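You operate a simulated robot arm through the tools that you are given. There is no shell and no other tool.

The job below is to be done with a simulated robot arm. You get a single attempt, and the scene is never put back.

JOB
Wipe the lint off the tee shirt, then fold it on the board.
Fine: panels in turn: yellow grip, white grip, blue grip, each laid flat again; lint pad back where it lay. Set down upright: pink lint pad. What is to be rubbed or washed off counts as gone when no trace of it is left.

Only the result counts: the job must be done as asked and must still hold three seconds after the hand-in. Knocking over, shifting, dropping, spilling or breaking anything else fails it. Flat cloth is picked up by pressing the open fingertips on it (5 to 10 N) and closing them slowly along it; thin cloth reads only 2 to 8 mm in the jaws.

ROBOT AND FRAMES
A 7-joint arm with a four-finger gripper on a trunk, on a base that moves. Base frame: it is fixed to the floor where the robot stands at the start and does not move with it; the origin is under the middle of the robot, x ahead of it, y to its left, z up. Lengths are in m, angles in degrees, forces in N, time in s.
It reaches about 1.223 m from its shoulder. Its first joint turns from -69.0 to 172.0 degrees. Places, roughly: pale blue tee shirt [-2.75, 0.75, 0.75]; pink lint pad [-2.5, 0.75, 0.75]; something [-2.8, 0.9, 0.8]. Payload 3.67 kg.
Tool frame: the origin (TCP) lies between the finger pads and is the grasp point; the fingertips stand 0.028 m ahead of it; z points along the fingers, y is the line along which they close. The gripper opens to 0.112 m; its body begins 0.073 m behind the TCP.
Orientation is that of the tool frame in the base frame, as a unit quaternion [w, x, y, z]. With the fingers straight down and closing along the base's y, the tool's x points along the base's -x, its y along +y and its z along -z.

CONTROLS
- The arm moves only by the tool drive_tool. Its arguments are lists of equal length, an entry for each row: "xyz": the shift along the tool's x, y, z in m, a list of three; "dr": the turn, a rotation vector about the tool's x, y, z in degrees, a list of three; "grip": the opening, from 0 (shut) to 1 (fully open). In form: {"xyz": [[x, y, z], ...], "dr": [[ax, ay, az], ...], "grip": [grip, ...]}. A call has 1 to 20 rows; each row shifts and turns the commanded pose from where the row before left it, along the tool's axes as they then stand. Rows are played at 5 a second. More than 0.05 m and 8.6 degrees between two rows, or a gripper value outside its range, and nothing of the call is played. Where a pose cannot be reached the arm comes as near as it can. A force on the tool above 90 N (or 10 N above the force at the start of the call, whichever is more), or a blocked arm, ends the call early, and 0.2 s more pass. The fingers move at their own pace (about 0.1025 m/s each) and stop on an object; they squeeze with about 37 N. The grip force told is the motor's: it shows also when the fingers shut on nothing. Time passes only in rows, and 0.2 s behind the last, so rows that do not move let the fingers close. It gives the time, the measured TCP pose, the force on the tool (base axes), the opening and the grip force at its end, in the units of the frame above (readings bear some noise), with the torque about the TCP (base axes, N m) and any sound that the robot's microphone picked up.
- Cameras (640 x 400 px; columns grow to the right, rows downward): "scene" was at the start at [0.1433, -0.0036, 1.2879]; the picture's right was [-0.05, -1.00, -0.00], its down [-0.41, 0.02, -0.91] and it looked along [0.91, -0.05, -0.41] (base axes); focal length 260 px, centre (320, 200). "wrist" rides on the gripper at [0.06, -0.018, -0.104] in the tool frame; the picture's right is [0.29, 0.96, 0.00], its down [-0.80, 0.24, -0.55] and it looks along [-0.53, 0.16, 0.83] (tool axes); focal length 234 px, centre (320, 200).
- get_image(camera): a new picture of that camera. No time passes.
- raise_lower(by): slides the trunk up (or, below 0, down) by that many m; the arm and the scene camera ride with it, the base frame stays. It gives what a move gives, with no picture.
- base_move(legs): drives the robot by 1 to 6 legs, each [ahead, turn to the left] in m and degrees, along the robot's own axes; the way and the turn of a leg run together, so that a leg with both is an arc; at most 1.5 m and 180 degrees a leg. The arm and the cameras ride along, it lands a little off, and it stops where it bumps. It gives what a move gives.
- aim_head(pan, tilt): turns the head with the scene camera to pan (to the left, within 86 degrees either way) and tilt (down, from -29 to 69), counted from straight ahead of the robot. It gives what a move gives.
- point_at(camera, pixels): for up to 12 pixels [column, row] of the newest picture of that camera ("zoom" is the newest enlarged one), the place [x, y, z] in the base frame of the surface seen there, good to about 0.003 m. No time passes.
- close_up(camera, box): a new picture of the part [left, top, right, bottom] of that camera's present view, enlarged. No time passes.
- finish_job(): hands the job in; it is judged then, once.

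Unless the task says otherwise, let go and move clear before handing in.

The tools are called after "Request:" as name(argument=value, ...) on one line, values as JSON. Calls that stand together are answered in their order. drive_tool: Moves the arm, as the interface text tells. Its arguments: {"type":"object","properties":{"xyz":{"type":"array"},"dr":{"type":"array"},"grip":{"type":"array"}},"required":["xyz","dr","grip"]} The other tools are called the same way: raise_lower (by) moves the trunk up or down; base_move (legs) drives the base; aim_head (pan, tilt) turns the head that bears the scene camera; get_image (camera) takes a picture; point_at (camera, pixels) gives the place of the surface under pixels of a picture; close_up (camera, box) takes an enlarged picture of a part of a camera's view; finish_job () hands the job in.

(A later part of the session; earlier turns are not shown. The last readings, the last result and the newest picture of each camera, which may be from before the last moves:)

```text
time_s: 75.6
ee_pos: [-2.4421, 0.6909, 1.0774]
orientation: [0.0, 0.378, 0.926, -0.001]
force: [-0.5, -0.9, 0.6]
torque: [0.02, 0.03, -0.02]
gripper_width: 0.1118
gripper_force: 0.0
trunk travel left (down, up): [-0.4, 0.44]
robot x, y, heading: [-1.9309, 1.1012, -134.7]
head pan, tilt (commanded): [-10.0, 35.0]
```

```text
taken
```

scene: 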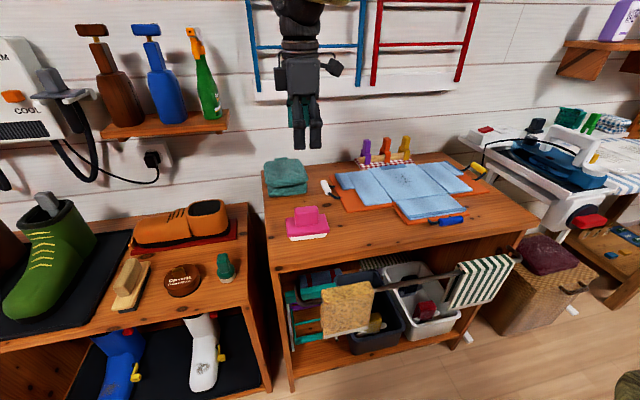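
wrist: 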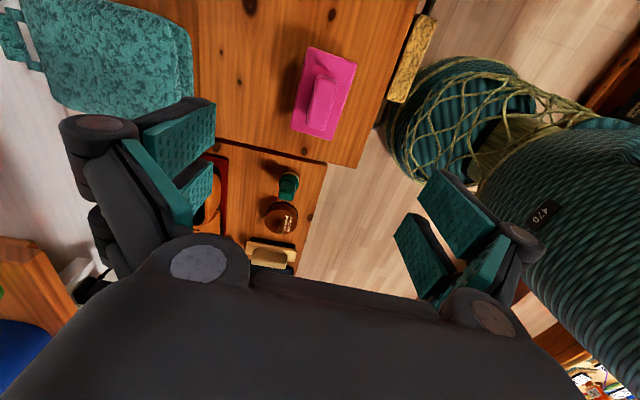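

The yaw was reached cleanly with the head unaffected, and the tool stands above the pad with the fingers across the handle's thin side. I'll descend to z≈0.873.

Request:
drive_tool(xyz=[[0, -0.001, 0.035], [0, 0, 0.035], [0, 0, 0.035], [0, 0, 0.035], [0, 0, 0.03], [0, 0, 0.02], [0, 0, 0.014], [0, 0, 0]], dr=[[0, 0, 0], [0, 0, 0], [0, 0, 0], [0, 0, 0], [0, 0, 0], [0, 0, 0], [0, 0, 0], [0, 0, 0]], grip=[1, 1, 1, 1, 1, 1, 1, 1])

Request:
get_image(camera="wrist")

Request:
close_up(camera="scene", box=[240, 150, 380, 260])

```text
time_s: 77.4
ee_pos: [-2.442, 0.6876, 0.8755]
orientation: [0.0, 0.379, 0.926, 0.001]
force: [-1.0, 0.4, 1.0]
torque: [0.01, -0.03, -0.03]
gripper_width: 0.1121
gripper_force: 0.1
trunk travel left (down, up): [-0.4, 0.44]
robot x, y, heading: [-1.9317, 1.0981, -134.9]
head pan, tilt (commanded): [-10.0, 35.0]
```

```text
taken
```

wrist: 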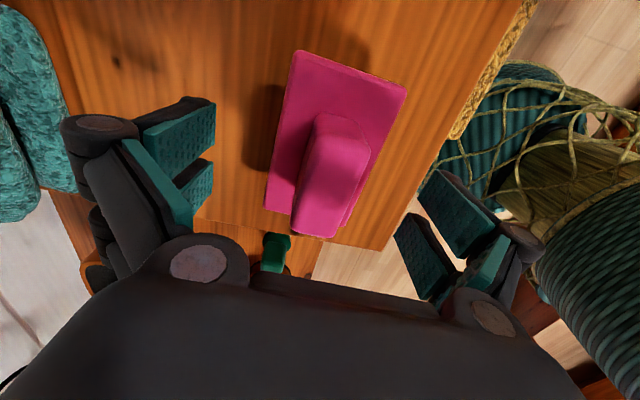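

```text
3.64 times, centred on (310, 205) of scene
```

zoom: 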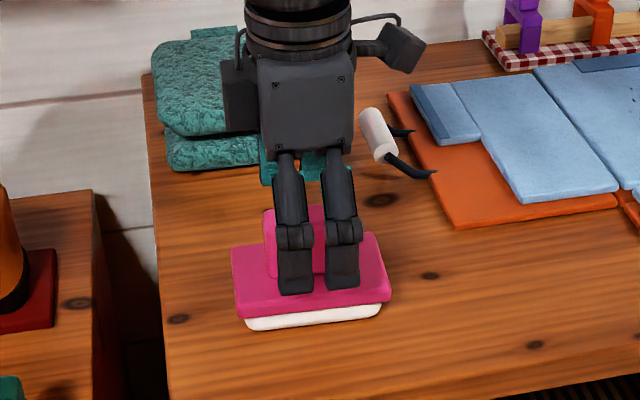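

The fingers straddle the handle with their tips just above the pad's body. I'll close them on it.

Request:
drive_tool(xyz=[[0, 0, 0.002], [0, 0, 0], [0, 0, 0], [0, 0, 0], [0, 0, 0], [0, 0, 0]], dr=[[0, 0, 0], [0, 0, 0], [0, 0, 0], [0, 0, 0], [0, 0, 0], [0, 0, 0]], grip=[0.8, 0.5, 0.2, 0, 0, 0])

Request:
get_image(camera="wrist")

```text
time_s: 78.8
ee_pos: [-2.4429, 0.6879, 0.8727]
orientation: [0.0, 0.379, 0.925, 0.0]
force: [0.1, 0.1, 0.0]
torque: [-0.04, -0.01, 0.01]
gripper_width: 0.0276
gripper_force: 37.2
trunk travel left (down, up): [-0.4, 0.44]
robot x, y, heading: [-1.9319, 1.1023, -135.2]
head pan, tilt (commanded): [-10.0, 35.0]
```

```text
taken
```

wrist: 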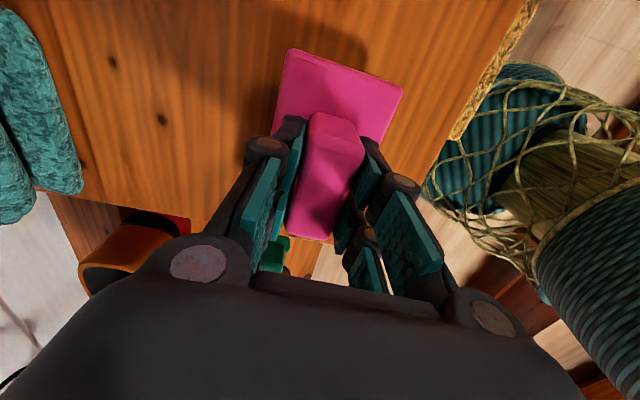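

The handle is held (width 0.0276 m, 37 N) at TCP [-2.4429,0.6879,0.8727] — the place to return to. I'll lift it 8 cm and map the lint on the shirt.

Request:
drive_tool(xyz=[[0, 0, -0.02], [0, 0, -0.03], [0, 0, -0.03], [0, 0, 0]], dr=[[0, 0, 0], [0, 0, 0], [0, 0, 0], [0, 0, 0]], grip=[0, 0, 0, 0])

Request:
aim_head(pan=-25, tilt=40)

Request:
get_image(camera="scene")

```text
time_s: 79.8
ee_pos: [-2.4432, 0.6869, 0.9501]
orientation: [0.0, 0.379, 0.926, 0.0]
force: [0.2, 0.8, -0.9]
torque: [-0.03, -0.02, -0.01]
gripper_width: 0.0275
gripper_force: 36.8
trunk travel left (down, up): [-0.4, 0.44]
robot x, y, heading: [-1.9283, 1.0966, -135.1]
head pan, tilt (commanded): [-10.0, 35.0]
```

```text
time_s: 80.6
ee_pos: [-2.4424, 0.6882, 0.9506]
orientation: [0.0, 0.378, 0.926, -0.001]
force: [0.6, -0.2, -0.8]
torque: [0.0, 0.01, 0.02]
gripper_width: 0.0274
gripper_force: 36.8
trunk travel left (down, up): [-0.4, 0.44]
robot x, y, heading: [-1.9284, 1.1065, -134.8]
head pan, tilt (commanded): [-25.0, 40.0]
```

```text
taken
```

scene: 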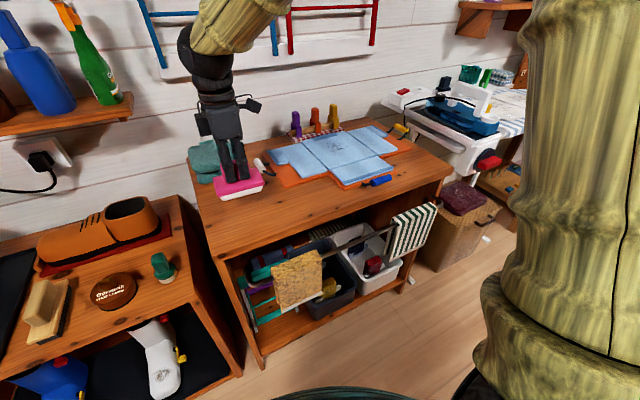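

The pad is lifted. I'll enlarge the board to see the lint.

Request:
close_up(camera="scene", box=[255, 110, 425, 200])

Request:
close_up(camera="scene", box=[300, 125, 370, 170])

```text
3.76 times, centred on (340, 155) of scene
```

zoom: 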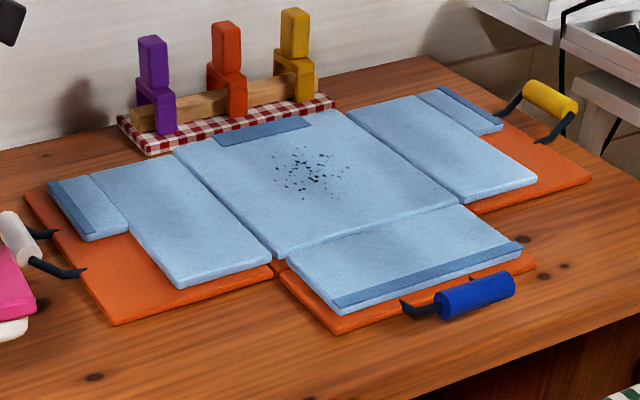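

```text
8.89 times, centred on (335, 148) of scene
```

zoom: 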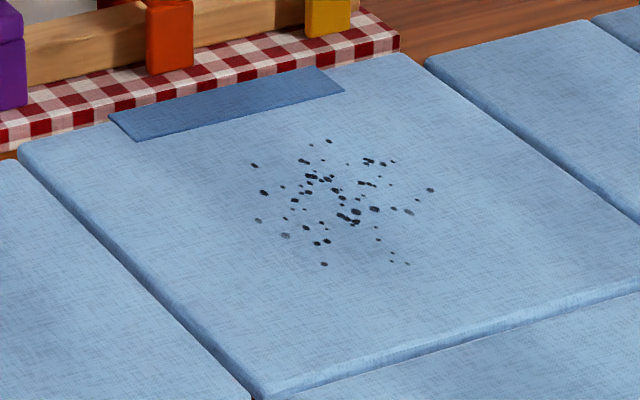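

Request:
point_at(camera="zoom", pixels=[[345, 200], [255, 165], [325, 265], [430, 190], [328, 141], [405, 263], [265, 193], [257, 222], [30, 145], [265, 390], [395, 60], [630, 280]])

```text
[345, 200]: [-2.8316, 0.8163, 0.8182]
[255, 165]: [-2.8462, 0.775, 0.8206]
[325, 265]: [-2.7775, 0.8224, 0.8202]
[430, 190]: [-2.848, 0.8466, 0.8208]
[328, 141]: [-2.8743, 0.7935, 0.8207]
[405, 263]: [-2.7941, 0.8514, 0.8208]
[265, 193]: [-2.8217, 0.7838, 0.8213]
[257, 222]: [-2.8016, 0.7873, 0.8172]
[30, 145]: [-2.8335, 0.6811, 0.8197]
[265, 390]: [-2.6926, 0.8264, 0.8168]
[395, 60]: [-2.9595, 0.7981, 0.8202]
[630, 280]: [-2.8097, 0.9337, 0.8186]
```

The lint lies within about 10 x 8 cm centred near [-2.8285,0.815] on the centre panel (top z≈0.820). I'll carry the pad above it, keeping it upright and well above the grips.

Request:
drive_tool(xyz=[[0, 0, -0.03], [0.0405, -0.02, 0], [0.0405, -0.02, 0], [0.0405, -0.02, 0], [0.0405, -0.02, 0], [0.0405, -0.02, 0], [0.0405, -0.02, 0], [0.0405, -0.02, 0], [0.0405, -0.02, 0], [0.0405, -0.02, 0], [0, 0, 0.03], [0, 0, 0.03], [0, 0, 0.015], [0, 0, 0]], dr=[[0, 0, 0], [0, 0, 0], [0, 0, 0], [0, 0, 0], [0, 0, 0], [0, 0, 0], [0, 0, 0], [0, 0, 0], [0, 0, 0], [0, 0, 0], [0, 0, 0], [0, 0, 0], [0, 0, 0], [0, 0, 0]], grip=[0, 0, 0, 0, 0, 0, 0, 0, 0, 0, 0, 0, 0, 0])

Request:
get_image(camera="scene")

```text
time_s: 83.6
ee_pos: [-2.8287, 0.8139, 0.9078]
orientation: [-0.001, 0.378, 0.926, 0.001]
force: [0.3, 1.3, -1.6]
torque: [0.01, -0.03, 0.0]
gripper_width: 0.0276
gripper_force: 36.7
trunk travel left (down, up): [-0.4, 0.44]
robot x, y, heading: [-1.931, 1.0985, -134.8]
head pan, tilt (commanded): [-25.0, 40.0]
```

```text
taken
```

scene: 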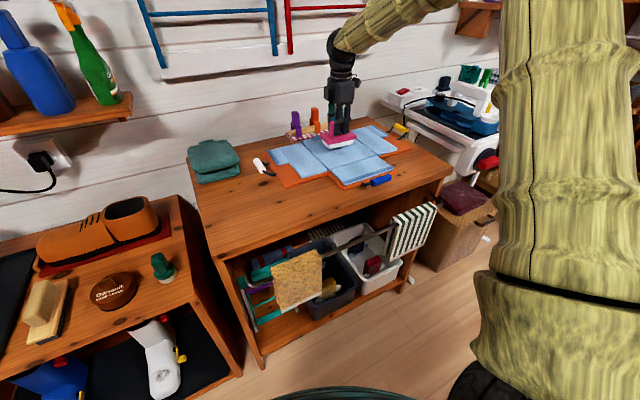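

The pad hovers about 1.5 cm above the shirt. I'll lower it gently until contact shows in the force.

Request:
drive_tool(xyz=[[0, 0, 0.006], [0, 0, 0.005], [0, 0, 0.003], [0, 0, 0]], dr=[[0, 0, 0], [0, 0, 0], [0, 0, 0], [0, 0, 0]], grip=[0, 0, 0, 0])

Request:
drive_tool(xyz=[[0, 0, 0.002], [0, 0, 0.001], [0, 0, 0]], dr=[[0, 0, 0], [0, 0, 0], [0, 0, 0]], grip=[0, 0, 0])

```text
time_s: 84.6
ee_pos: [-2.8288, 0.8145, 0.8928]
orientation: [0.0, 0.379, 0.926, 0.001]
force: [0.1, -0.1, -1.8]
torque: [-0.01, -0.01, 0.02]
gripper_width: 0.0276
gripper_force: 37.1
trunk travel left (down, up): [-0.4, 0.44]
robot x, y, heading: [-1.9303, 1.1032, -134.9]
head pan, tilt (commanded): [-25.0, 40.0]
```

```text
time_s: 85.4
ee_pos: [-2.828, 0.8144, 0.8917]
orientation: [0.0, 0.379, 0.926, -0.001]
force: [-6.9, 0.4, 14.9]
torque: [0.05, 0.05, 0.03]
gripper_width: 0.0276
gripper_force: 36.8
trunk travel left (down, up): [-0.4, 0.44]
robot x, y, heading: [-1.9286, 1.1006, -134.7]
head pan, tilt (commanded): [-25.0, 40.0]
```

Contact gives about 15 N up. I'll ease 1 mm and stroke the pad towards and away across the lint.

Request:
drive_tool(xyz=[[0, 0, -0.001], [0, 0.018, 0], [0, 0.018, 0], [0, 0.018, 0], [0, -0.018, 0], [0, -0.018, 0], [0, -0.018, 0], [0, -0.018, 0], [0, -0.018, 0], [0, -0.018, 0], [0, 0.018, 0], [0, 0.018, 0], [0, 0.018, 0], [0, 0.018, 0], [0, 0.018, 0], [0, 0.018, 0], [0, -0.018, 0], [0, -0.018, 0], [0, -0.018, 0]], dr=[[0, 0, 0], [0, 0, 0], [0, 0, 0], [0, 0, 0], [0, 0, 0], [0, 0, 0], [0, 0, 0], [0, 0, 0], [0, 0, 0], [0, 0, 0], [0, 0, 0], [0, 0, 0], [0, 0, 0], [0, 0, 0], [0, 0, 0], [0, 0, 0], [0, 0, 0], [0, 0, 0], [0, 0, 0]], grip=[0, 0, 0, 0, 0, 0, 0, 0, 0, 0, 0, 0, 0, 0, 0, 0, 0, 0, 0])

Request:
close_up(camera="scene", box=[255, 90, 425, 200])

```text
time_s: 89.4
ee_pos: [-2.8299, 0.8148, 0.8909]
orientation: [0.001, 0.378, 0.926, 0.0]
force: [0.5, -0.2, 7.3]
torque: [0.18, 0.17, -0.09]
gripper_width: 0.0275
gripper_force: 36.7
trunk travel left (down, up): [-0.4, 0.44]
robot x, y, heading: [-1.9303, 1.1026, -134.6]
head pan, tilt (commanded): [-25.0, 40.0]
```

```text
3.64 times, centred on (340, 145) of scene
```

zoom: 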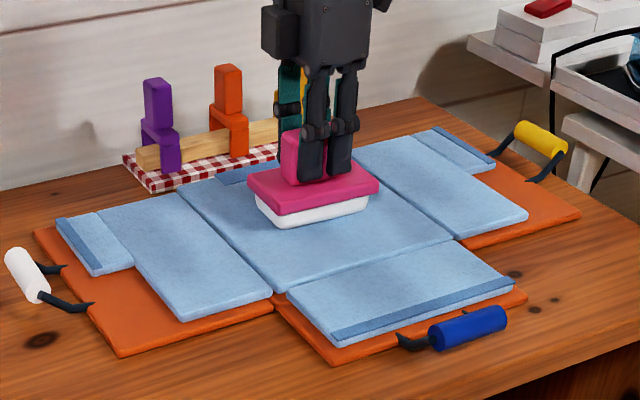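

The pad slides with about 7 N and the shirt stays in place. I'll stroke again offset to the right and left to cover the edges of the patch.

Request:
drive_tool(xyz=[[0.014, 0, 0], [0.014, 0, 0], [0, 0.018, 0], [0, 0.018, 0], [0, 0.018, 0], [0, -0.018, 0], [0, -0.018, 0], [0, -0.018, 0], [0, -0.018, 0], [0, -0.018, 0], [0, -0.018, 0], [0, 0.018, 0], [0, 0.018, 0], [0, 0.018, 0], [-0.014, 0, 0], [-0.014, 0, 0], [-0.014, 0, 0], [-0.014, 0, 0]], dr=[[0, 0, 0], [0, 0, 0], [0, 0, 0], [0, 0, 0], [0, 0, 0], [0, 0, 0], [0, 0, 0], [0, 0, 0], [0, 0, 0], [0, 0, 0], [0, 0, 0], [0, 0, 0], [0, 0, 0], [0, 0, 0], [0, 0, 0], [0, 0, 0], [0, 0, 0], [0, 0, 0]], grip=[0, 0, 0, 0, 0, 0, 0, 0, 0, 0, 0, 0, 0, 0, 0, 0, 0, 0])

Request:
drive_tool(xyz=[[0, 0.018, 0], [0, 0.018, 0], [0, 0.018, 0], [0, -0.018, 0], [0, -0.018, 0], [0, -0.018, 0], [0, -0.018, 0], [0, -0.018, 0], [0, -0.018, 0], [0, 0.018, 0], [0, 0.018, 0], [0, 0.018, 0], [0.014, 0, 0], [0.014, 0, 0], [0, 0, -0.03], [0, 0, -0.04], [0, 0, -0.04], [0, 0, 0]], dr=[[0, 0, 0], [0, 0, 0], [0, 0, 0], [0, 0, 0], [0, 0, 0], [0, 0, 0], [0, 0, 0], [0, 0, 0], [0, 0, 0], [0, 0, 0], [0, 0, 0], [0, 0, 0], [0, 0, 0], [0, 0, 0], [0, 0, 0], [0, 0, 0], [0, 0, 0], [0, 0, 0]], grip=[0, 0, 0, 0, 0, 0, 0, 0, 0, 0, 0, 0, 0, 0, 0, 0, 0, 0])

Request:
close_up(camera="scene", box=[255, 90, 425, 200])

Request:
close_up(camera="scene", box=[300, 125, 370, 170])

```text
time_s: 93.2
ee_pos: [-2.8072, 0.7952, 0.8931]
orientation: [0.0, 0.379, 0.926, 0.0]
force: [-1.6, 3.2, 11.1]
torque: [0.26, 0.28, -0.09]
gripper_width: 0.0276
gripper_force: 37.8
trunk travel left (down, up): [-0.4, 0.44]
robot x, y, heading: [-1.9319, 1.1032, -135.1]
head pan, tilt (commanded): [-25.0, 40.0]
```

```text
time_s: 97.0
ee_pos: [-2.8308, 0.8152, 0.9995]
orientation: [0.001, 0.379, 0.925, 0.001]
force: [-0.1, 0.5, -1.0]
torque: [0.01, 0.03, 0.0]
gripper_width: 0.0278
gripper_force: 37.1
trunk travel left (down, up): [-0.4, 0.44]
robot x, y, heading: [-1.9325, 1.1001, -134.8]
head pan, tilt (commanded): [-25.0, 40.0]
```

```text
3.64 times, centred on (340, 145) of scene
```

zoom: 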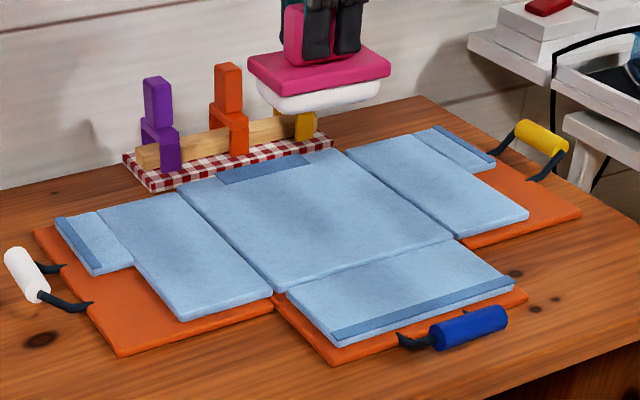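

```text
8.89 times, centred on (335, 148) of scene
```

zoom: 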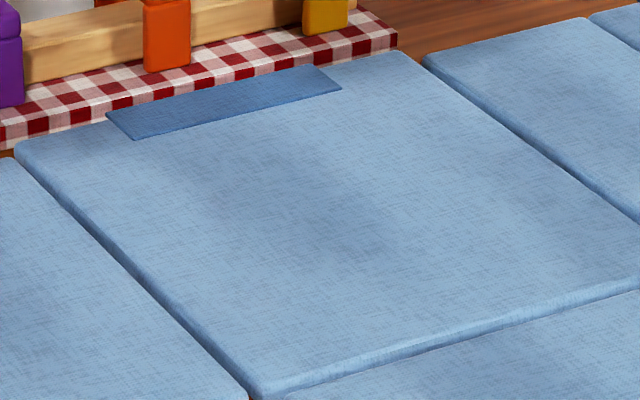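

No lint speck remains in the 8.9x view. I'll carry the pad back to the exact spot where it lay and hover there, then re-check the shirt without the pad's shadow.

Request:
drive_tool(xyz=[[-0.0405, 0.02, 0], [-0.0405, 0.02, 0], [-0.0405, 0.02, 0], [-0.0405, 0.02, 0], [-0.0405, 0.02, 0], [-0.0405, 0.02, 0], [-0.0405, 0.02, 0], [-0.0405, 0.02, 0], [-0.0405, 0.02, 0], [0, 0, 0], [0, 0, 0.035], [0, 0, 0.035], [0, 0, 0]], dr=[[0, 0, 0], [0, 0, 0], [0, 0, 0], [0, 0, 0], [0, 0, 0], [0, 0, 0], [0, 0, 0], [0, 0, 0], [0, 0, 0], [0, 0, 0], [0, 0, 0], [0, 0, 0], [0, 0, 0]], grip=[0, 0, 0, 0, 0, 0, 0, 0, 0, 0, 0, 0, 0])

Request:
close_up(camera="scene", box=[300, 125, 370, 170])

Request:
close_up(camera="scene", box=[255, 110, 425, 200])

```text
time_s: 99.8
ee_pos: [-2.4431, 0.6902, 0.9311]
orientation: [0.0, 0.378, 0.926, -0.001]
force: [0.3, 0.4, -0.9]
torque: [0.01, 0.01, 0.04]
gripper_width: 0.0274
gripper_force: 36.9
trunk travel left (down, up): [-0.4, 0.44]
robot x, y, heading: [-1.9319, 1.103, -134.9]
head pan, tilt (commanded): [-25.0, 40.0]
```

```text
8.89 times, centred on (335, 148) of scene
```

zoom: 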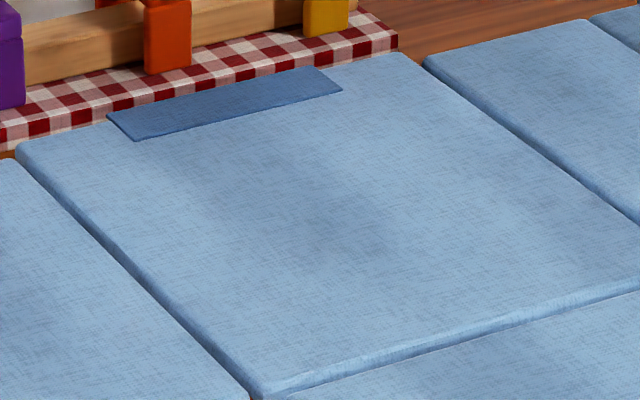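

```text
3.76 times, centred on (340, 155) of scene
```

zoom: 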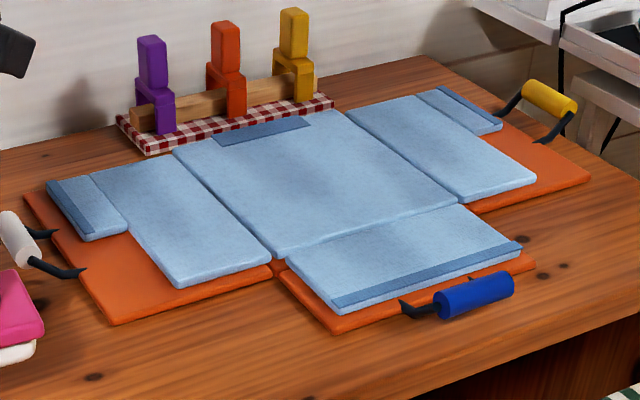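

The shirt is clean; the mottling matches the other panels. I'll lower the pad onto the bench at its original place.

Request:
drive_tool(xyz=[[0, 0, 0.025], [0, 0, 0.02], [0, 0, 0.01], [0, 0, 0.002], [0, 0, 0]], dr=[[0, 0, 0], [0, 0, 0], [0, 0, 0], [0, 0, 0], [0, 0, 0]], grip=[0, 0, 0, 0, 0])

```text
time_s: 101.0
ee_pos: [-2.4426, 0.6893, 0.8732]
orientation: [-0.001, 0.379, 0.925, 0.0]
force: [0.1, -0.3, -0.9]
torque: [0.01, 0.0, 0.0]
gripper_width: 0.0278
gripper_force: 36.8
trunk travel left (down, up): [-0.4, 0.44]
robot x, y, heading: [-1.9347, 1.1053, -135.0]
head pan, tilt (commanded): [-25.0, 40.0]
```

No contact yet at 0.8732; I'll ease down by a millimetre or two.

Request:
drive_tool(xyz=[[0, 0, 0.001], [0, 0, 0]], dr=[[0, 0, 0], [0, 0, 0]], grip=[0, 0])

Request:
drive_tool(xyz=[[0, 0, 0.001], [0, 0, 0]], dr=[[0, 0, 0], [0, 0, 0]], grip=[0, 0])

```text
time_s: 101.6
ee_pos: [-2.4434, 0.6886, 0.8733]
orientation: [0.0, 0.378, 0.926, 0.001]
force: [0.9, -0.8, -1.7]
torque: [0.0, 0.01, -0.05]
gripper_width: 0.0275
gripper_force: 37.5
trunk travel left (down, up): [-0.4, 0.44]
robot x, y, heading: [-1.934, 1.0999, -134.8]
head pan, tilt (commanded): [-25.0, 40.0]
```

```text
time_s: 102.2
ee_pos: [-2.4429, 0.689, 0.8715]
orientation: [0.001, 0.379, 0.926, 0.0]
force: [0.0, 0.4, 4.3]
torque: [0.27, 0.1, 0.01]
gripper_width: 0.0275
gripper_force: 36.4
trunk travel left (down, up): [-0.4, 0.44]
robot x, y, heading: [-1.9308, 1.1, -134.9]
head pan, tilt (commanded): [-25.0, 40.0]
```

Contact shows 4.3 N upward, so the pad rests on the bench. I'll open the fingers slowly and rise straight up.

Request:
drive_tool(xyz=[[0, 0, -0.0005], [0, 0, 0], [0, 0, 0], [0, 0, 0], [0, 0, 0], [0, 0, -0.02], [0, 0, -0.04], [0, 0, -0.04], [0, 0, -0.04], [0, 0, 0]], dr=[[0, 0, 0], [0, 0, 0], [0, 0, 0], [0, 0, 0], [0, 0, 0], [0, 0, 0], [0, 0, 0], [0, 0, 0], [0, 0, 0], [0, 0, 0]], grip=[0.3, 0.5, 0.8, 1, 1, 1, 1, 1, 1, 1])

Request:
get_image(camera="wrist")

Request:
get_image(camera="scene")

```text
time_s: 104.4
ee_pos: [-2.4432, 0.689, 1.011]
orientation: [0.0, 0.378, 0.926, 0.001]
force: [0.0, 0.1, -0.5]
torque: [0.0, 0.01, 0.0]
gripper_width: 0.112
gripper_force: 0.1
trunk travel left (down, up): [-0.4, 0.44]
robot x, y, heading: [-1.9304, 1.0994, -134.8]
head pan, tilt (commanded): [-25.0, 40.0]
```

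```text
taken
```

wrist: 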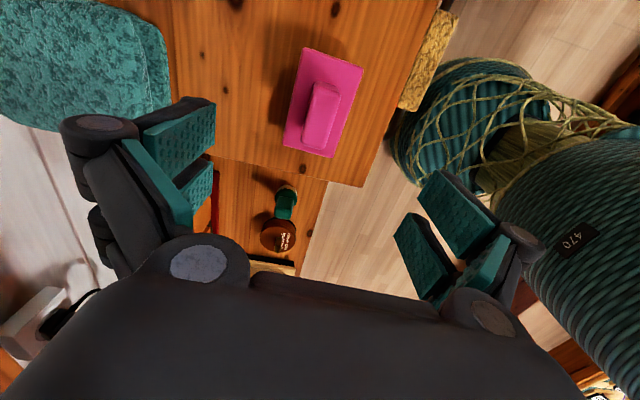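

```text
taken
```

scene: 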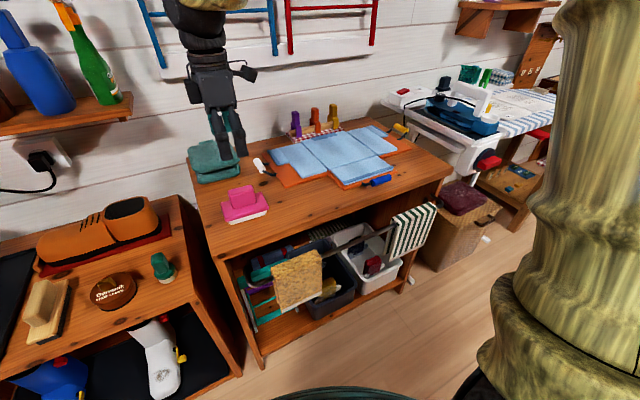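

The pad stands upright at its place. I'll verify its corners against the original ones.

Request:
close_up(camera="wrist", box=[262, 30, 382, 170])

```text
2.86 times, centred on (322, 100) of wrist
```

zoom: 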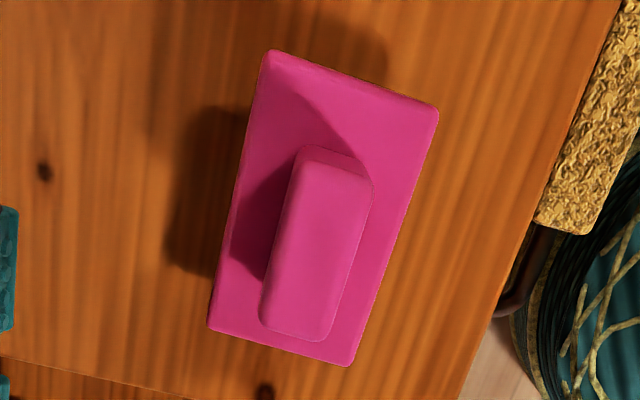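

Request:
point_at(camera="zoom", pixels=[[272, 58], [432, 108], [215, 322], [345, 358], [290, 50], [320, 240]])

```text
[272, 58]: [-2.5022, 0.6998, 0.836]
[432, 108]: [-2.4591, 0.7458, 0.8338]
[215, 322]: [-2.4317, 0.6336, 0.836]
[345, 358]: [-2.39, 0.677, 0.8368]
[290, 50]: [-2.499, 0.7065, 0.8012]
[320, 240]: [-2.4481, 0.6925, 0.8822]
```

The pad is within about 4 mm of where it lay. Now the yellow grip: I'll enlarge it and measure the grips and hinge lines.

Request:
close_up(camera="scene", box=[360, 105, 430, 160])

Request:
point_at(camera="zoom", pixels=[[345, 165], [305, 145], [390, 190], [345, 150], [345, 185], [270, 175], [320, 235], [250, 205], [300, 250], [420, 330], [100, 150], [180, 110]])

```text
7.27 times, centred on (395, 132) of scene
```

zoom: 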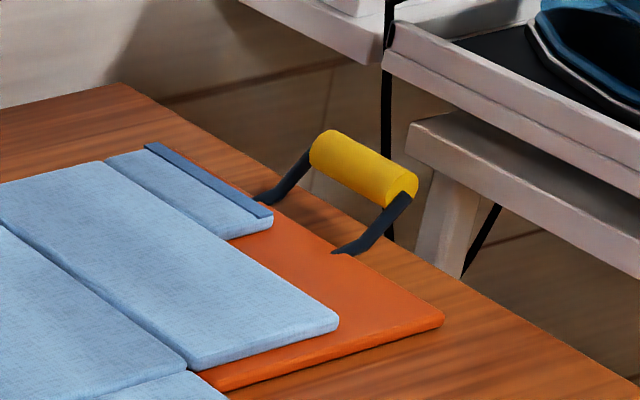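

```text
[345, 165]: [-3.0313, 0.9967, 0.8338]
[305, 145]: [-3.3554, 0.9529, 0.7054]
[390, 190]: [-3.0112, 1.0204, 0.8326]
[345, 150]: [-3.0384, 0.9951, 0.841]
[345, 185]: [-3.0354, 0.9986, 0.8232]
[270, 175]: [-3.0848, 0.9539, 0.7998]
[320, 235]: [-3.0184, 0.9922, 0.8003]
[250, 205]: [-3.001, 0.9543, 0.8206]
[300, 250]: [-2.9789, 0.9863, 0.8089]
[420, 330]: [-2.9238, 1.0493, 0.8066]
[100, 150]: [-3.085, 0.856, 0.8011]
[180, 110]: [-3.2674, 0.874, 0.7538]
```

The yellow grip is a bar running near-far at z≈0.836, about 4 cm outside the panel edge. I'll measure its ends, the panel edges, hinge line and the neighbouring table.

Request:
point_at(camera="zoom", pixels=[[330, 140], [355, 150], [380, 163], [405, 172], [318, 158], [360, 178], [385, 196], [225, 383], [438, 318], [190, 360], [334, 320], [100, 292]])

Request:
point_at(camera="zoom", pixels=[[420, 140], [386, 60], [520, 190], [600, 180], [450, 200], [600, 120], [390, 25], [210, 365], [290, 170], [380, 225], [345, 245], [262, 198]])

```text
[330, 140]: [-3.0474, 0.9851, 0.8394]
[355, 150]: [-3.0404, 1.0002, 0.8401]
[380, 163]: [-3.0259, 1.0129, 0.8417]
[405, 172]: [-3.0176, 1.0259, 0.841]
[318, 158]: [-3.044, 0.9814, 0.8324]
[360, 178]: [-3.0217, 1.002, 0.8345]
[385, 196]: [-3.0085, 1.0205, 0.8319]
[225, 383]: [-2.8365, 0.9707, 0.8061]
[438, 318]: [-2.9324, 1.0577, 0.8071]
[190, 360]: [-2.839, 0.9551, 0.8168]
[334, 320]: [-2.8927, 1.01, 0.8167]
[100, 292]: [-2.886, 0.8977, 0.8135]
```

```text
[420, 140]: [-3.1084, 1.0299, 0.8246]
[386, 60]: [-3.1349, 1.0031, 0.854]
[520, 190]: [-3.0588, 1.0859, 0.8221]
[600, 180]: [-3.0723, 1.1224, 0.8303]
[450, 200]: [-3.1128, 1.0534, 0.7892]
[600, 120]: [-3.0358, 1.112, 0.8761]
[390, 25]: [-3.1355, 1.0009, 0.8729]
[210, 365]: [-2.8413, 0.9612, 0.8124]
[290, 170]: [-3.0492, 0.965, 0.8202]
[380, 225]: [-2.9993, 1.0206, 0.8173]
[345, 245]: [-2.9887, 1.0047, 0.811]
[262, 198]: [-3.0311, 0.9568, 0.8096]
```

The yellow bar's axis is near t-offset 2.881, z≈0.831 (radius ~12 mm), and a tub wall stands only 7 cm to its right, so I'll use a narrow opening there. First I raise the tool and yaw it back so the fingers close across the bar.

Request:
drive_tool(xyz=[[0, 0, -0.03], [0, 0, 0], [0, 0, 0], [0, 0, 0], [0, 0, 0], [0, 0, 0], [0, 0, 0], [0, 0, 0], [0, 0, 0], [0, 0, 0], [0, 0, 0], [0, 0, 0], [0, 0, 0], [0, 0, 0]], dr=[[0, 0, 0], [0, 0, 8.15], [0, 0, 8.15], [0, 0, 8.15], [0, 0, 8.15], [0, 0, 8.15], [0, 0, 8.15], [0, 0, 8.15], [0, 0, 8.15], [0, 0, 8.15], [0, 0, 8.15], [0, 0, 8.15], [0, 0, 0], [0, 0, 0]], grip=[1, 1, 1, 1, 1, 1, 1, 1, 1, 1, 1, 1, 1, 1])

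Request:
drive_tool(xyz=[[-0.0121, -0.043, 0], [-0.0121, -0.043, 0], [-0.0121, -0.043, 0], [-0.0121, -0.043, 0], [-0.0121, -0.043, 0], [-0.0121, -0.043, 0], [-0.0121, -0.043, 0], [-0.0121, -0.043, 0], [-0.0121, -0.043, 0], [-0.0121, -0.043, 0], [-0.0121, -0.043, 0], [-0.0121, -0.043, 0], [-0.0121, -0.043, 0], [-0.0121, -0.043, 0], [-0.0121, -0.043, 0], [0, 0, 0], [0, 0, 0]], dr=[[0, 0, 0], [0, 0, 0], [0, 0, 0], [0, 0, 0], [0, 0, 0], [0, 0, 0], [0, 0, 0], [0, 0, 0], [0, 0, 0], [0, 0, 0], [0, 0, 0], [0, 0, 0], [0, 0, 0], [0, 0, 0], [0, 0, 0], [0, 0, 0], [0, 0, 0]], grip=[1, 1, 1, 1, 1, 1, 1, 1, 1, 1, 1, 1, 0.8, 0.6, 0.45, 0.38, 0.38])

Request:
get_image(camera="wrist")

Request:
get_image(camera="scene")

```text
time_s: 107.4
ee_pos: [-2.4439, 0.6894, 1.043]
orientation: [0.0, 0.921, 0.389, 0.001]
force: [-0.4, 0.4, -0.7]
torque: [-0.03, 0.02, -0.03]
gripper_width: 0.112
gripper_force: 0.0
trunk travel left (down, up): [-0.4, 0.44]
robot x, y, heading: [-1.9319, 1.1063, -134.9]
head pan, tilt (commanded): [-25.0, 40.0]
```

```text
time_s: 111.0
ee_pos: [-3.03, 1.006, 1.0436]
orientation: [-0.001, 0.92, 0.391, 0.001]
force: [-0.1, -0.4, 0.3]
torque: [0.02, -0.04, -0.01]
gripper_width: 0.0426
gripper_force: 0.1
trunk travel left (down, up): [-0.4, 0.44]
robot x, y, heading: [-1.9332, 1.1026, -134.8]
head pan, tilt (commanded): [-25.0, 40.0]
```

```text
taken
```

wrist: 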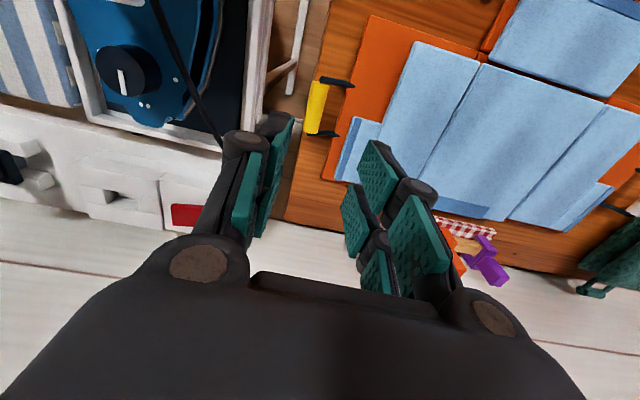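

```text
taken
```

scene: 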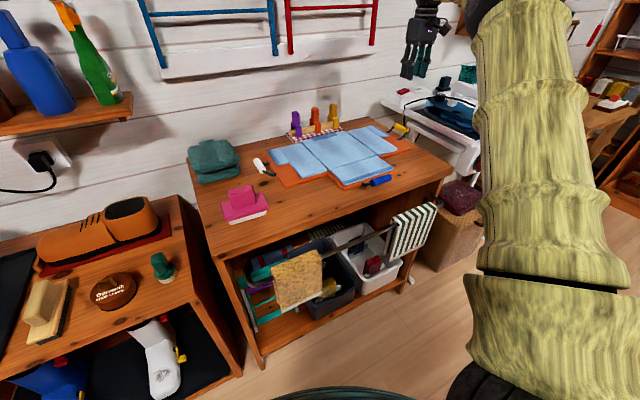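

The wrist camera sees the yellow bar at (317,105). I'll measure its ends from above and the gap to the tub.

Request:
close_up(camera="wrist", box=[240, 50, 400, 150])

Request:
point_at(camera="zoom", pixels=[[318, 130], [300, 220], [283, 310], [300, 315], [335, 140], [320, 225], [282, 220], [230, 200], [95, 150], [345, 360], [500, 60], [130, 250]])

```text
4.00 times, centred on (320, 100) of wrist
```

zoom: 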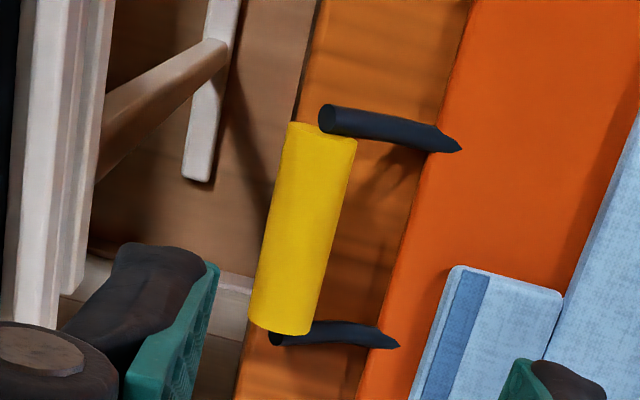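

```text
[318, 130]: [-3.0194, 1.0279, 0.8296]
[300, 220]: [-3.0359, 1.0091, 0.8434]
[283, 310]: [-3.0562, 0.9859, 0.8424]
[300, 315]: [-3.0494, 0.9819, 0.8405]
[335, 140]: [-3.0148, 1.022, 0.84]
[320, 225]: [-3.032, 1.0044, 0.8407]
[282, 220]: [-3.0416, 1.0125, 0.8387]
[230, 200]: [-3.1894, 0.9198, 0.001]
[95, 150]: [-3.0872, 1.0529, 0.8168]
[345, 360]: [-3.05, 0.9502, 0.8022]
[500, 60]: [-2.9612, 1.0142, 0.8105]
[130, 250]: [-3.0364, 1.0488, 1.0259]
```

The bar's axis is at about [-3.036,1.007], z 0.832; its two rods leave about 5.5 cm between them on the inner side. I'll check the width of the finger pair against that gap.

Request:
close_up(camera="scene", box=[385, 0, 465, 90])

Request:
close_up(camera="wrist", box=[160, 90, 480, 310])

```text
4.44 times, centred on (425, 45) of scene
```

zoom: 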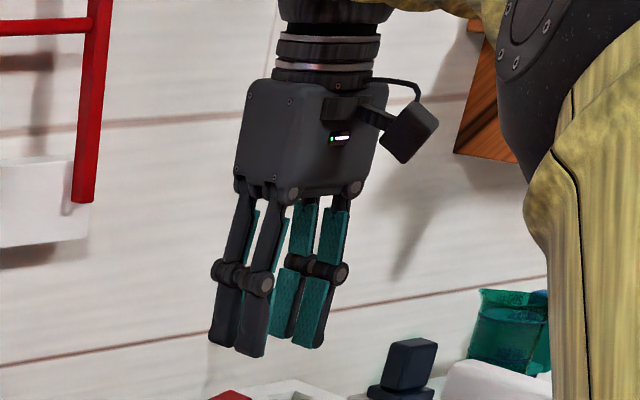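

```text
1.82 times, centred on (320, 200) of wrist
```

zoom: 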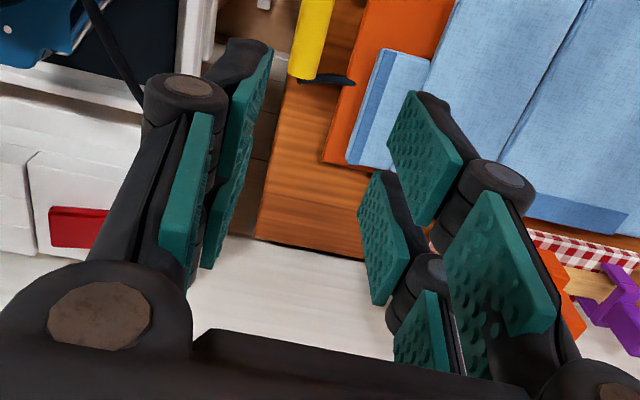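

I'll measure the fingertips themselves from the wrist view.

Request:
point_at(camera="zoom", pixels=[[412, 95], [392, 150], [430, 222], [460, 162], [378, 175], [360, 215], [375, 300], [408, 262], [266, 55], [240, 120], [205, 262], [195, 200]])

```text
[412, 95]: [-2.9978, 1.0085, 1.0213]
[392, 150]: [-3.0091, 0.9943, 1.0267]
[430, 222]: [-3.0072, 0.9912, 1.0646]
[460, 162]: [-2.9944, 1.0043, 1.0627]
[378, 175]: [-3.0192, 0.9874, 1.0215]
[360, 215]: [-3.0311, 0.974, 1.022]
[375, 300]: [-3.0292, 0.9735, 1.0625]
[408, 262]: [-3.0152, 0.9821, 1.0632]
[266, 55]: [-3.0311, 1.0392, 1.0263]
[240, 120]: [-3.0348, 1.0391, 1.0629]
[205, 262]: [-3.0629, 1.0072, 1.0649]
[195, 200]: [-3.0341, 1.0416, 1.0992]
```

The finger pair is about 5.1 cm wide against about 5.7 cm between the rods, so alignment matters. I'll measure the panel's outer edge direction from this view.

Request:
get_image(camera="wrist")

Request:
point_at(camera="wrist", pixels=[[374, 18], [366, 45], [352, 90], [340, 125], [325, 175], [480, 66], [470, 85], [450, 125], [428, 165], [484, 62], [610, 98], [520, 210]])

```text
taken
```

wrist: 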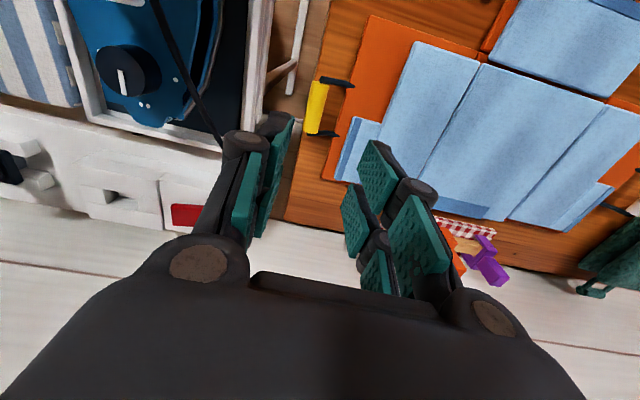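

```text
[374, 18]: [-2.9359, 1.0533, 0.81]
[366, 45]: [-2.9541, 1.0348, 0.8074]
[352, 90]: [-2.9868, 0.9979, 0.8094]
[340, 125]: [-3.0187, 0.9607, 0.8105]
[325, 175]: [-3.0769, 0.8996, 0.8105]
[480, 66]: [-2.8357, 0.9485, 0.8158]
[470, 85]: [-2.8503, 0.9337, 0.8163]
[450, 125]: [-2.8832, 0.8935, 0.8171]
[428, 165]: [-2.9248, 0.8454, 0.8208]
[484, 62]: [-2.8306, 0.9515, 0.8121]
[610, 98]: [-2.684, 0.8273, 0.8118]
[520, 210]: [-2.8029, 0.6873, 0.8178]
```

The edge directions come out near 47.5–49.5°, so the board is turned a couple of degrees more than the bench. I'll raise the hand over the board's middle for a better top view.

Request:
drive_tool(xyz=[[0, 0, -0.03], [-0.007, 0.04, -0.02], [-0.007, 0.04, -0.02], [-0.007, 0.04, -0.02], [-0.007, 0.04, -0.02], [-0.007, 0.04, -0.02], [-0.007, 0.04, -0.02], [-0.007, 0.04, -0.01], [0, 0, 0], [0, 0, 0]], dr=[[0, 0, 0], [0, 0, 0], [0, 0, 0], [0, 0, 0], [0, 0, 0], [0, 0, 0], [0, 0, 0], [0, 0, 0], [0, 0, 0], [0, 0, 0]], grip=[0.38, 0.5, 0.7, 0.9, 1, 1, 1, 1, 1, 1])

Request:
get_image(camera="wrist")

```text
time_s: 113.2
ee_pos: [-2.8636, 0.7735, 1.2001]
orientation: [0.001, 0.921, 0.389, 0.0]
force: [0.4, 0.1, 0.1]
torque: [0.03, 0.03, -0.01]
gripper_width: 0.112
gripper_force: 0.1
trunk travel left (down, up): [-0.4, 0.44]
robot x, y, heading: [-1.933, 1.1009, -134.9]
head pan, tilt (commanded): [-25.0, 40.0]
```

```text
taken
```

wrist: 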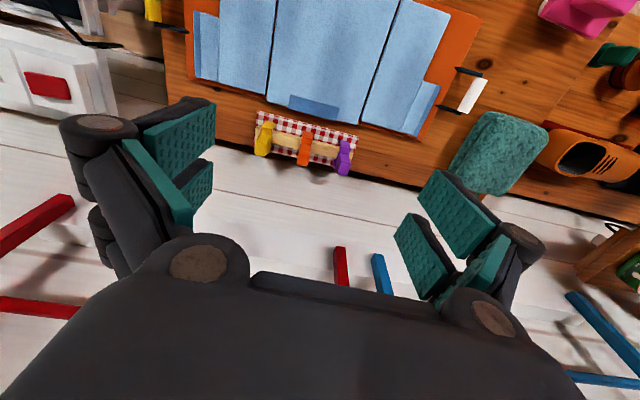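

The board is at the top of the view; I'll shift the hand 0.15 m towards the robot to see all of it.

Request:
drive_tool(xyz=[[0.04, 0, 0], [0.04, 0, 0], [0.04, 0, 0], [0.03, 0, 0], [0, 0, 0], [0, 0, 0]], dr=[[0, 0, 0], [0, 0, 0], [0, 0, 0], [0, 0, 0], [0, 0, 0], [0, 0, 0]], grip=[1, 1, 1, 1, 1, 1])

Request:
get_image(camera="wrist")

Request:
close_up(camera="wrist", box=[130, 0, 500, 230])

```text
time_s: 114.6
ee_pos: [-2.7606, 0.8855, 1.2005]
orientation: [0.0, 0.921, 0.39, 0.0]
force: [-0.7, -0.7, 0.1]
torque: [-0.01, 0.03, -0.02]
gripper_width: 0.112
gripper_force: 0.0
trunk travel left (down, up): [-0.4, 0.44]
robot x, y, heading: [-1.9325, 1.1037, -134.9]
head pan, tilt (commanded): [-25.0, 40.0]
```

```text
taken
```

wrist: 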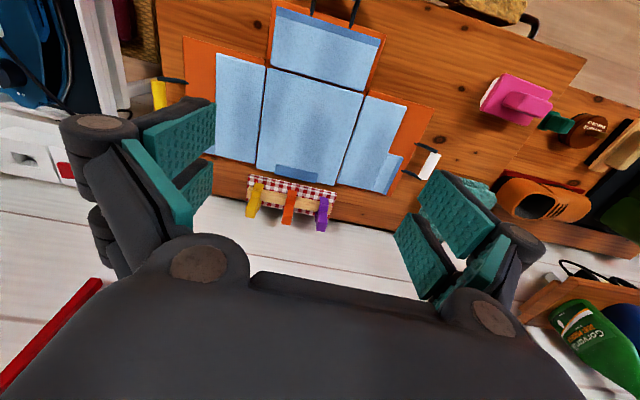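

```text
1.73 times, centred on (315, 115) of wrist
```

zoom: 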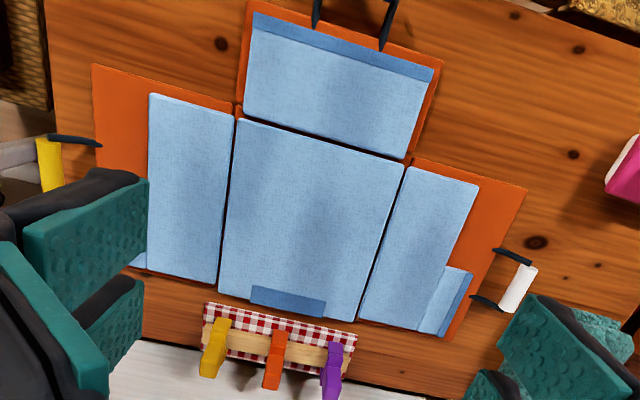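

Request:
point_at(camera="zoom", pixels=[[236, 120], [220, 288], [404, 165], [358, 318], [92, 66], [524, 190], [447, 338], [245, 104], [408, 158], [518, 288], [527, 270], [508, 305]])

Request:
point_at(camera="zoom", pixels=[[234, 140], [230, 180], [226, 220], [222, 260], [400, 180], [390, 215], [380, 245], [368, 290], [500, 230], [480, 270], [460, 312], [470, 175]])

```text
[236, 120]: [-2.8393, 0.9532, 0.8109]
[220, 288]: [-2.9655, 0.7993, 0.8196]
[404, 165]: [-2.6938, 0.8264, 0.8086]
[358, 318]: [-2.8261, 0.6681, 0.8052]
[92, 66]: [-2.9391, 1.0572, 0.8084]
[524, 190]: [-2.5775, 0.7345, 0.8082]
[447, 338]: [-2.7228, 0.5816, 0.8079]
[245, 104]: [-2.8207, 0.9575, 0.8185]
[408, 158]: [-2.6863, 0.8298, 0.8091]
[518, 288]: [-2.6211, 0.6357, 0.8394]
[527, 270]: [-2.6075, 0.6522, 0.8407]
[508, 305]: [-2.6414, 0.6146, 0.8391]
```

```text
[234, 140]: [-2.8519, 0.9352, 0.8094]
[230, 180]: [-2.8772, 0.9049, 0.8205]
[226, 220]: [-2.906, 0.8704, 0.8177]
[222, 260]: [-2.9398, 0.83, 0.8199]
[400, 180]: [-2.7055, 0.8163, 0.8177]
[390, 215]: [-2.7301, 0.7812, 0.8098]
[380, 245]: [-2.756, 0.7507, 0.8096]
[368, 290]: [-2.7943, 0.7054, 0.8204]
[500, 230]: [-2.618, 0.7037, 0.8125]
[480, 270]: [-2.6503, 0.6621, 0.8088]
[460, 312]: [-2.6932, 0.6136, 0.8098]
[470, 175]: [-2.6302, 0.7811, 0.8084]
```

The top view gives the board's axis as about 48.6° (fold hinges parallel to it), the yellow bar's centre near [-3.037,1.005] and its hinge about 0.1875 m inward. I'll align the tool to that and go back above the yellow bar with a narrow opening.

Request:
drive_tool(xyz=[[0, 0, 0], [-0.0133, -0.0409, 0.02], [-0.0133, -0.0409, 0.02], [-0.0133, -0.0409, 0.02], [-0.0133, -0.0409, 0.02], [-0.0133, -0.0409, 0.02], [-0.0133, -0.0409, 0.02], [-0.0133, -0.0409, 0.02], [0, 0, 0.02], [0, 0, 0], [0, 0, 0]], dr=[[0, 0, -2.6], [0, 0, 0], [0, 0, 0], [0, 0, 0], [0, 0, 0], [0, 0, 0], [0, 0, 0], [0, 0, 0], [0, 0, 0], [0, 0, 0], [0, 0, 0]], grip=[1, 1, 0.9, 0.8, 0.6, 0.5, 0.4, 0.38, 0.38, 0.38, 0.38])

Request:
close_up(camera="wrist", box=[220, 30, 420, 160])

```text
time_s: 117.0
ee_pos: [-3.0396, 1.0047, 1.0409]
orientation: [0.0, 0.912, 0.41, 0.001]
force: [-0.4, 0.2, -0.2]
torque: [-0.04, -0.04, 0.0]
gripper_width: 0.0425
gripper_force: 0.1
trunk travel left (down, up): [-0.4, 0.44]
robot x, y, heading: [-1.9317, 1.1024, -134.9]
head pan, tilt (commanded): [-25.0, 40.0]
```

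```text
3.08 times, centred on (320, 95) of wrist
```

zoom: 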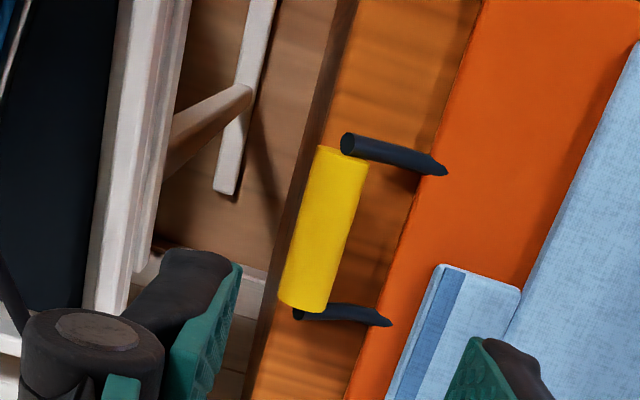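

The projected tool axis falls on pixel (320,105), right on the bar's centre (321,104). I'll check how far the outer knuckle sticks out towards the tub before descending.

Request:
point_at(camera="zoom", pixels=[[90, 330], [35, 330], [25, 360], [160, 260], [150, 290], [140, 200], [105, 200], [110, 290], [235, 270], [190, 260]])

```text
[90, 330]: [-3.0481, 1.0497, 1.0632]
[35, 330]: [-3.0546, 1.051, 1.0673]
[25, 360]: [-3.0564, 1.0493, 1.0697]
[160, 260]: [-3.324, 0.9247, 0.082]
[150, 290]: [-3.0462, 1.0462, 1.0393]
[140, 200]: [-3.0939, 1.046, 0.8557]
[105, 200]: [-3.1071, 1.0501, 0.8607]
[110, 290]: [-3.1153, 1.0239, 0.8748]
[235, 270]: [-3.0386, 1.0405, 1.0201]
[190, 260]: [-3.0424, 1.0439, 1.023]
```

The knuckle reaches only about 4.5–5 cm out, leaving about 2 cm to the tub. I'll descend onto the yellow bar, stopping for a force check.

Request:
drive_tool(xyz=[[0, 0, 0.04], [0, 0, 0.04], [0, 0, 0.04], [0, 0, 0.03], [0, 0, 0.02], [0, 0, 0.01], [0, 0, 0]], dr=[[0, 0, 0], [0, 0, 0], [0, 0, 0], [0, 0, 0], [0, 0, 0], [0, 0, 0], [0, 0, 0]], grip=[0.38, 0.38, 0.38, 0.38, 0.38, 0.38, 0.38])

Request:
get_image(camera="wrist")

Request:
close_up(camera="scene", box=[350, 60, 450, 160])

```text
time_s: 118.6
ee_pos: [-3.0375, 1.0033, 0.8626]
orientation: [0.001, 0.912, 0.411, 0.001]
force: [0.0, 0.0, 0.4]
torque: [-0.01, 0.04, 0.04]
gripper_width: 0.0422
gripper_force: 0.1
trunk travel left (down, up): [-0.4, 0.44]
robot x, y, heading: [-1.9298, 1.0988, -134.8]
head pan, tilt (commanded): [-25.0, 40.0]
```

```text
taken
```

wrist: 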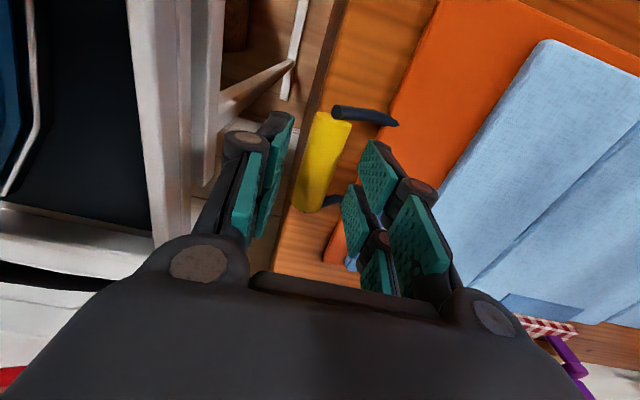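

```text
4.00 times, centred on (400, 110) of scene
```

zoom: 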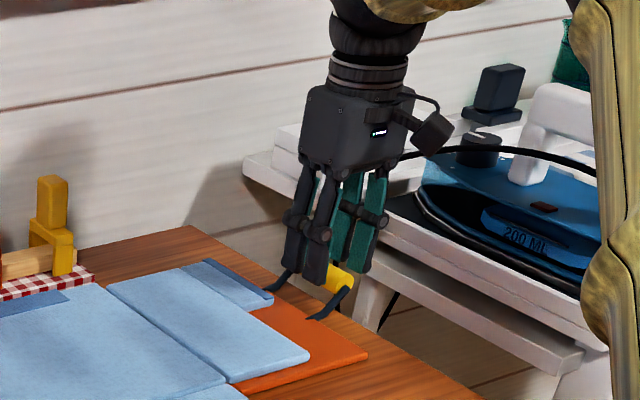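

The bar sits centred between the fingers (bar centre (322,163), expected (320,165)). I'll go down the last 2 cm gently.

Request:
drive_tool(xyz=[[0, 0, 0.007], [0, 0, 0.007], [0, 0, 0.006], [0, 0, 0]], dr=[[0, 0, 0], [0, 0, 0], [0, 0, 0], [0, 0, 0]], grip=[0.38, 0.38, 0.38, 0.38])

Request:
get_image(camera="wrist")

```text
time_s: 119.6
ee_pos: [-3.0372, 1.004, 0.8413]
orientation: [-0.001, 0.912, 0.411, 0.001]
force: [-0.3, -0.1, -0.8]
torque: [0.0, 0.01, 0.01]
gripper_width: 0.0426
gripper_force: 0.0
trunk travel left (down, up): [-0.4, 0.44]
robot x, y, heading: [-1.9325, 1.1073, -134.7]
head pan, tilt (commanded): [-25.0, 40.0]
```

```text
taken
```

wrist: 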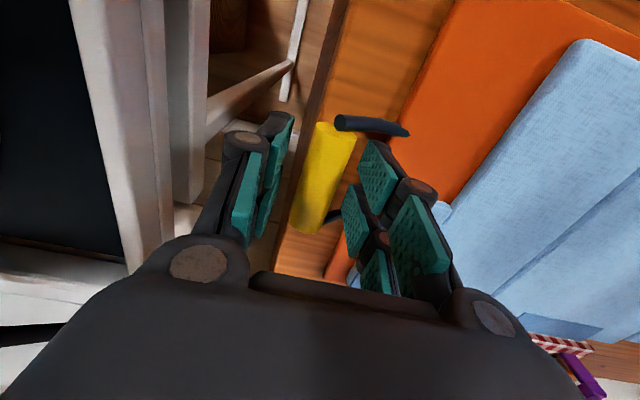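

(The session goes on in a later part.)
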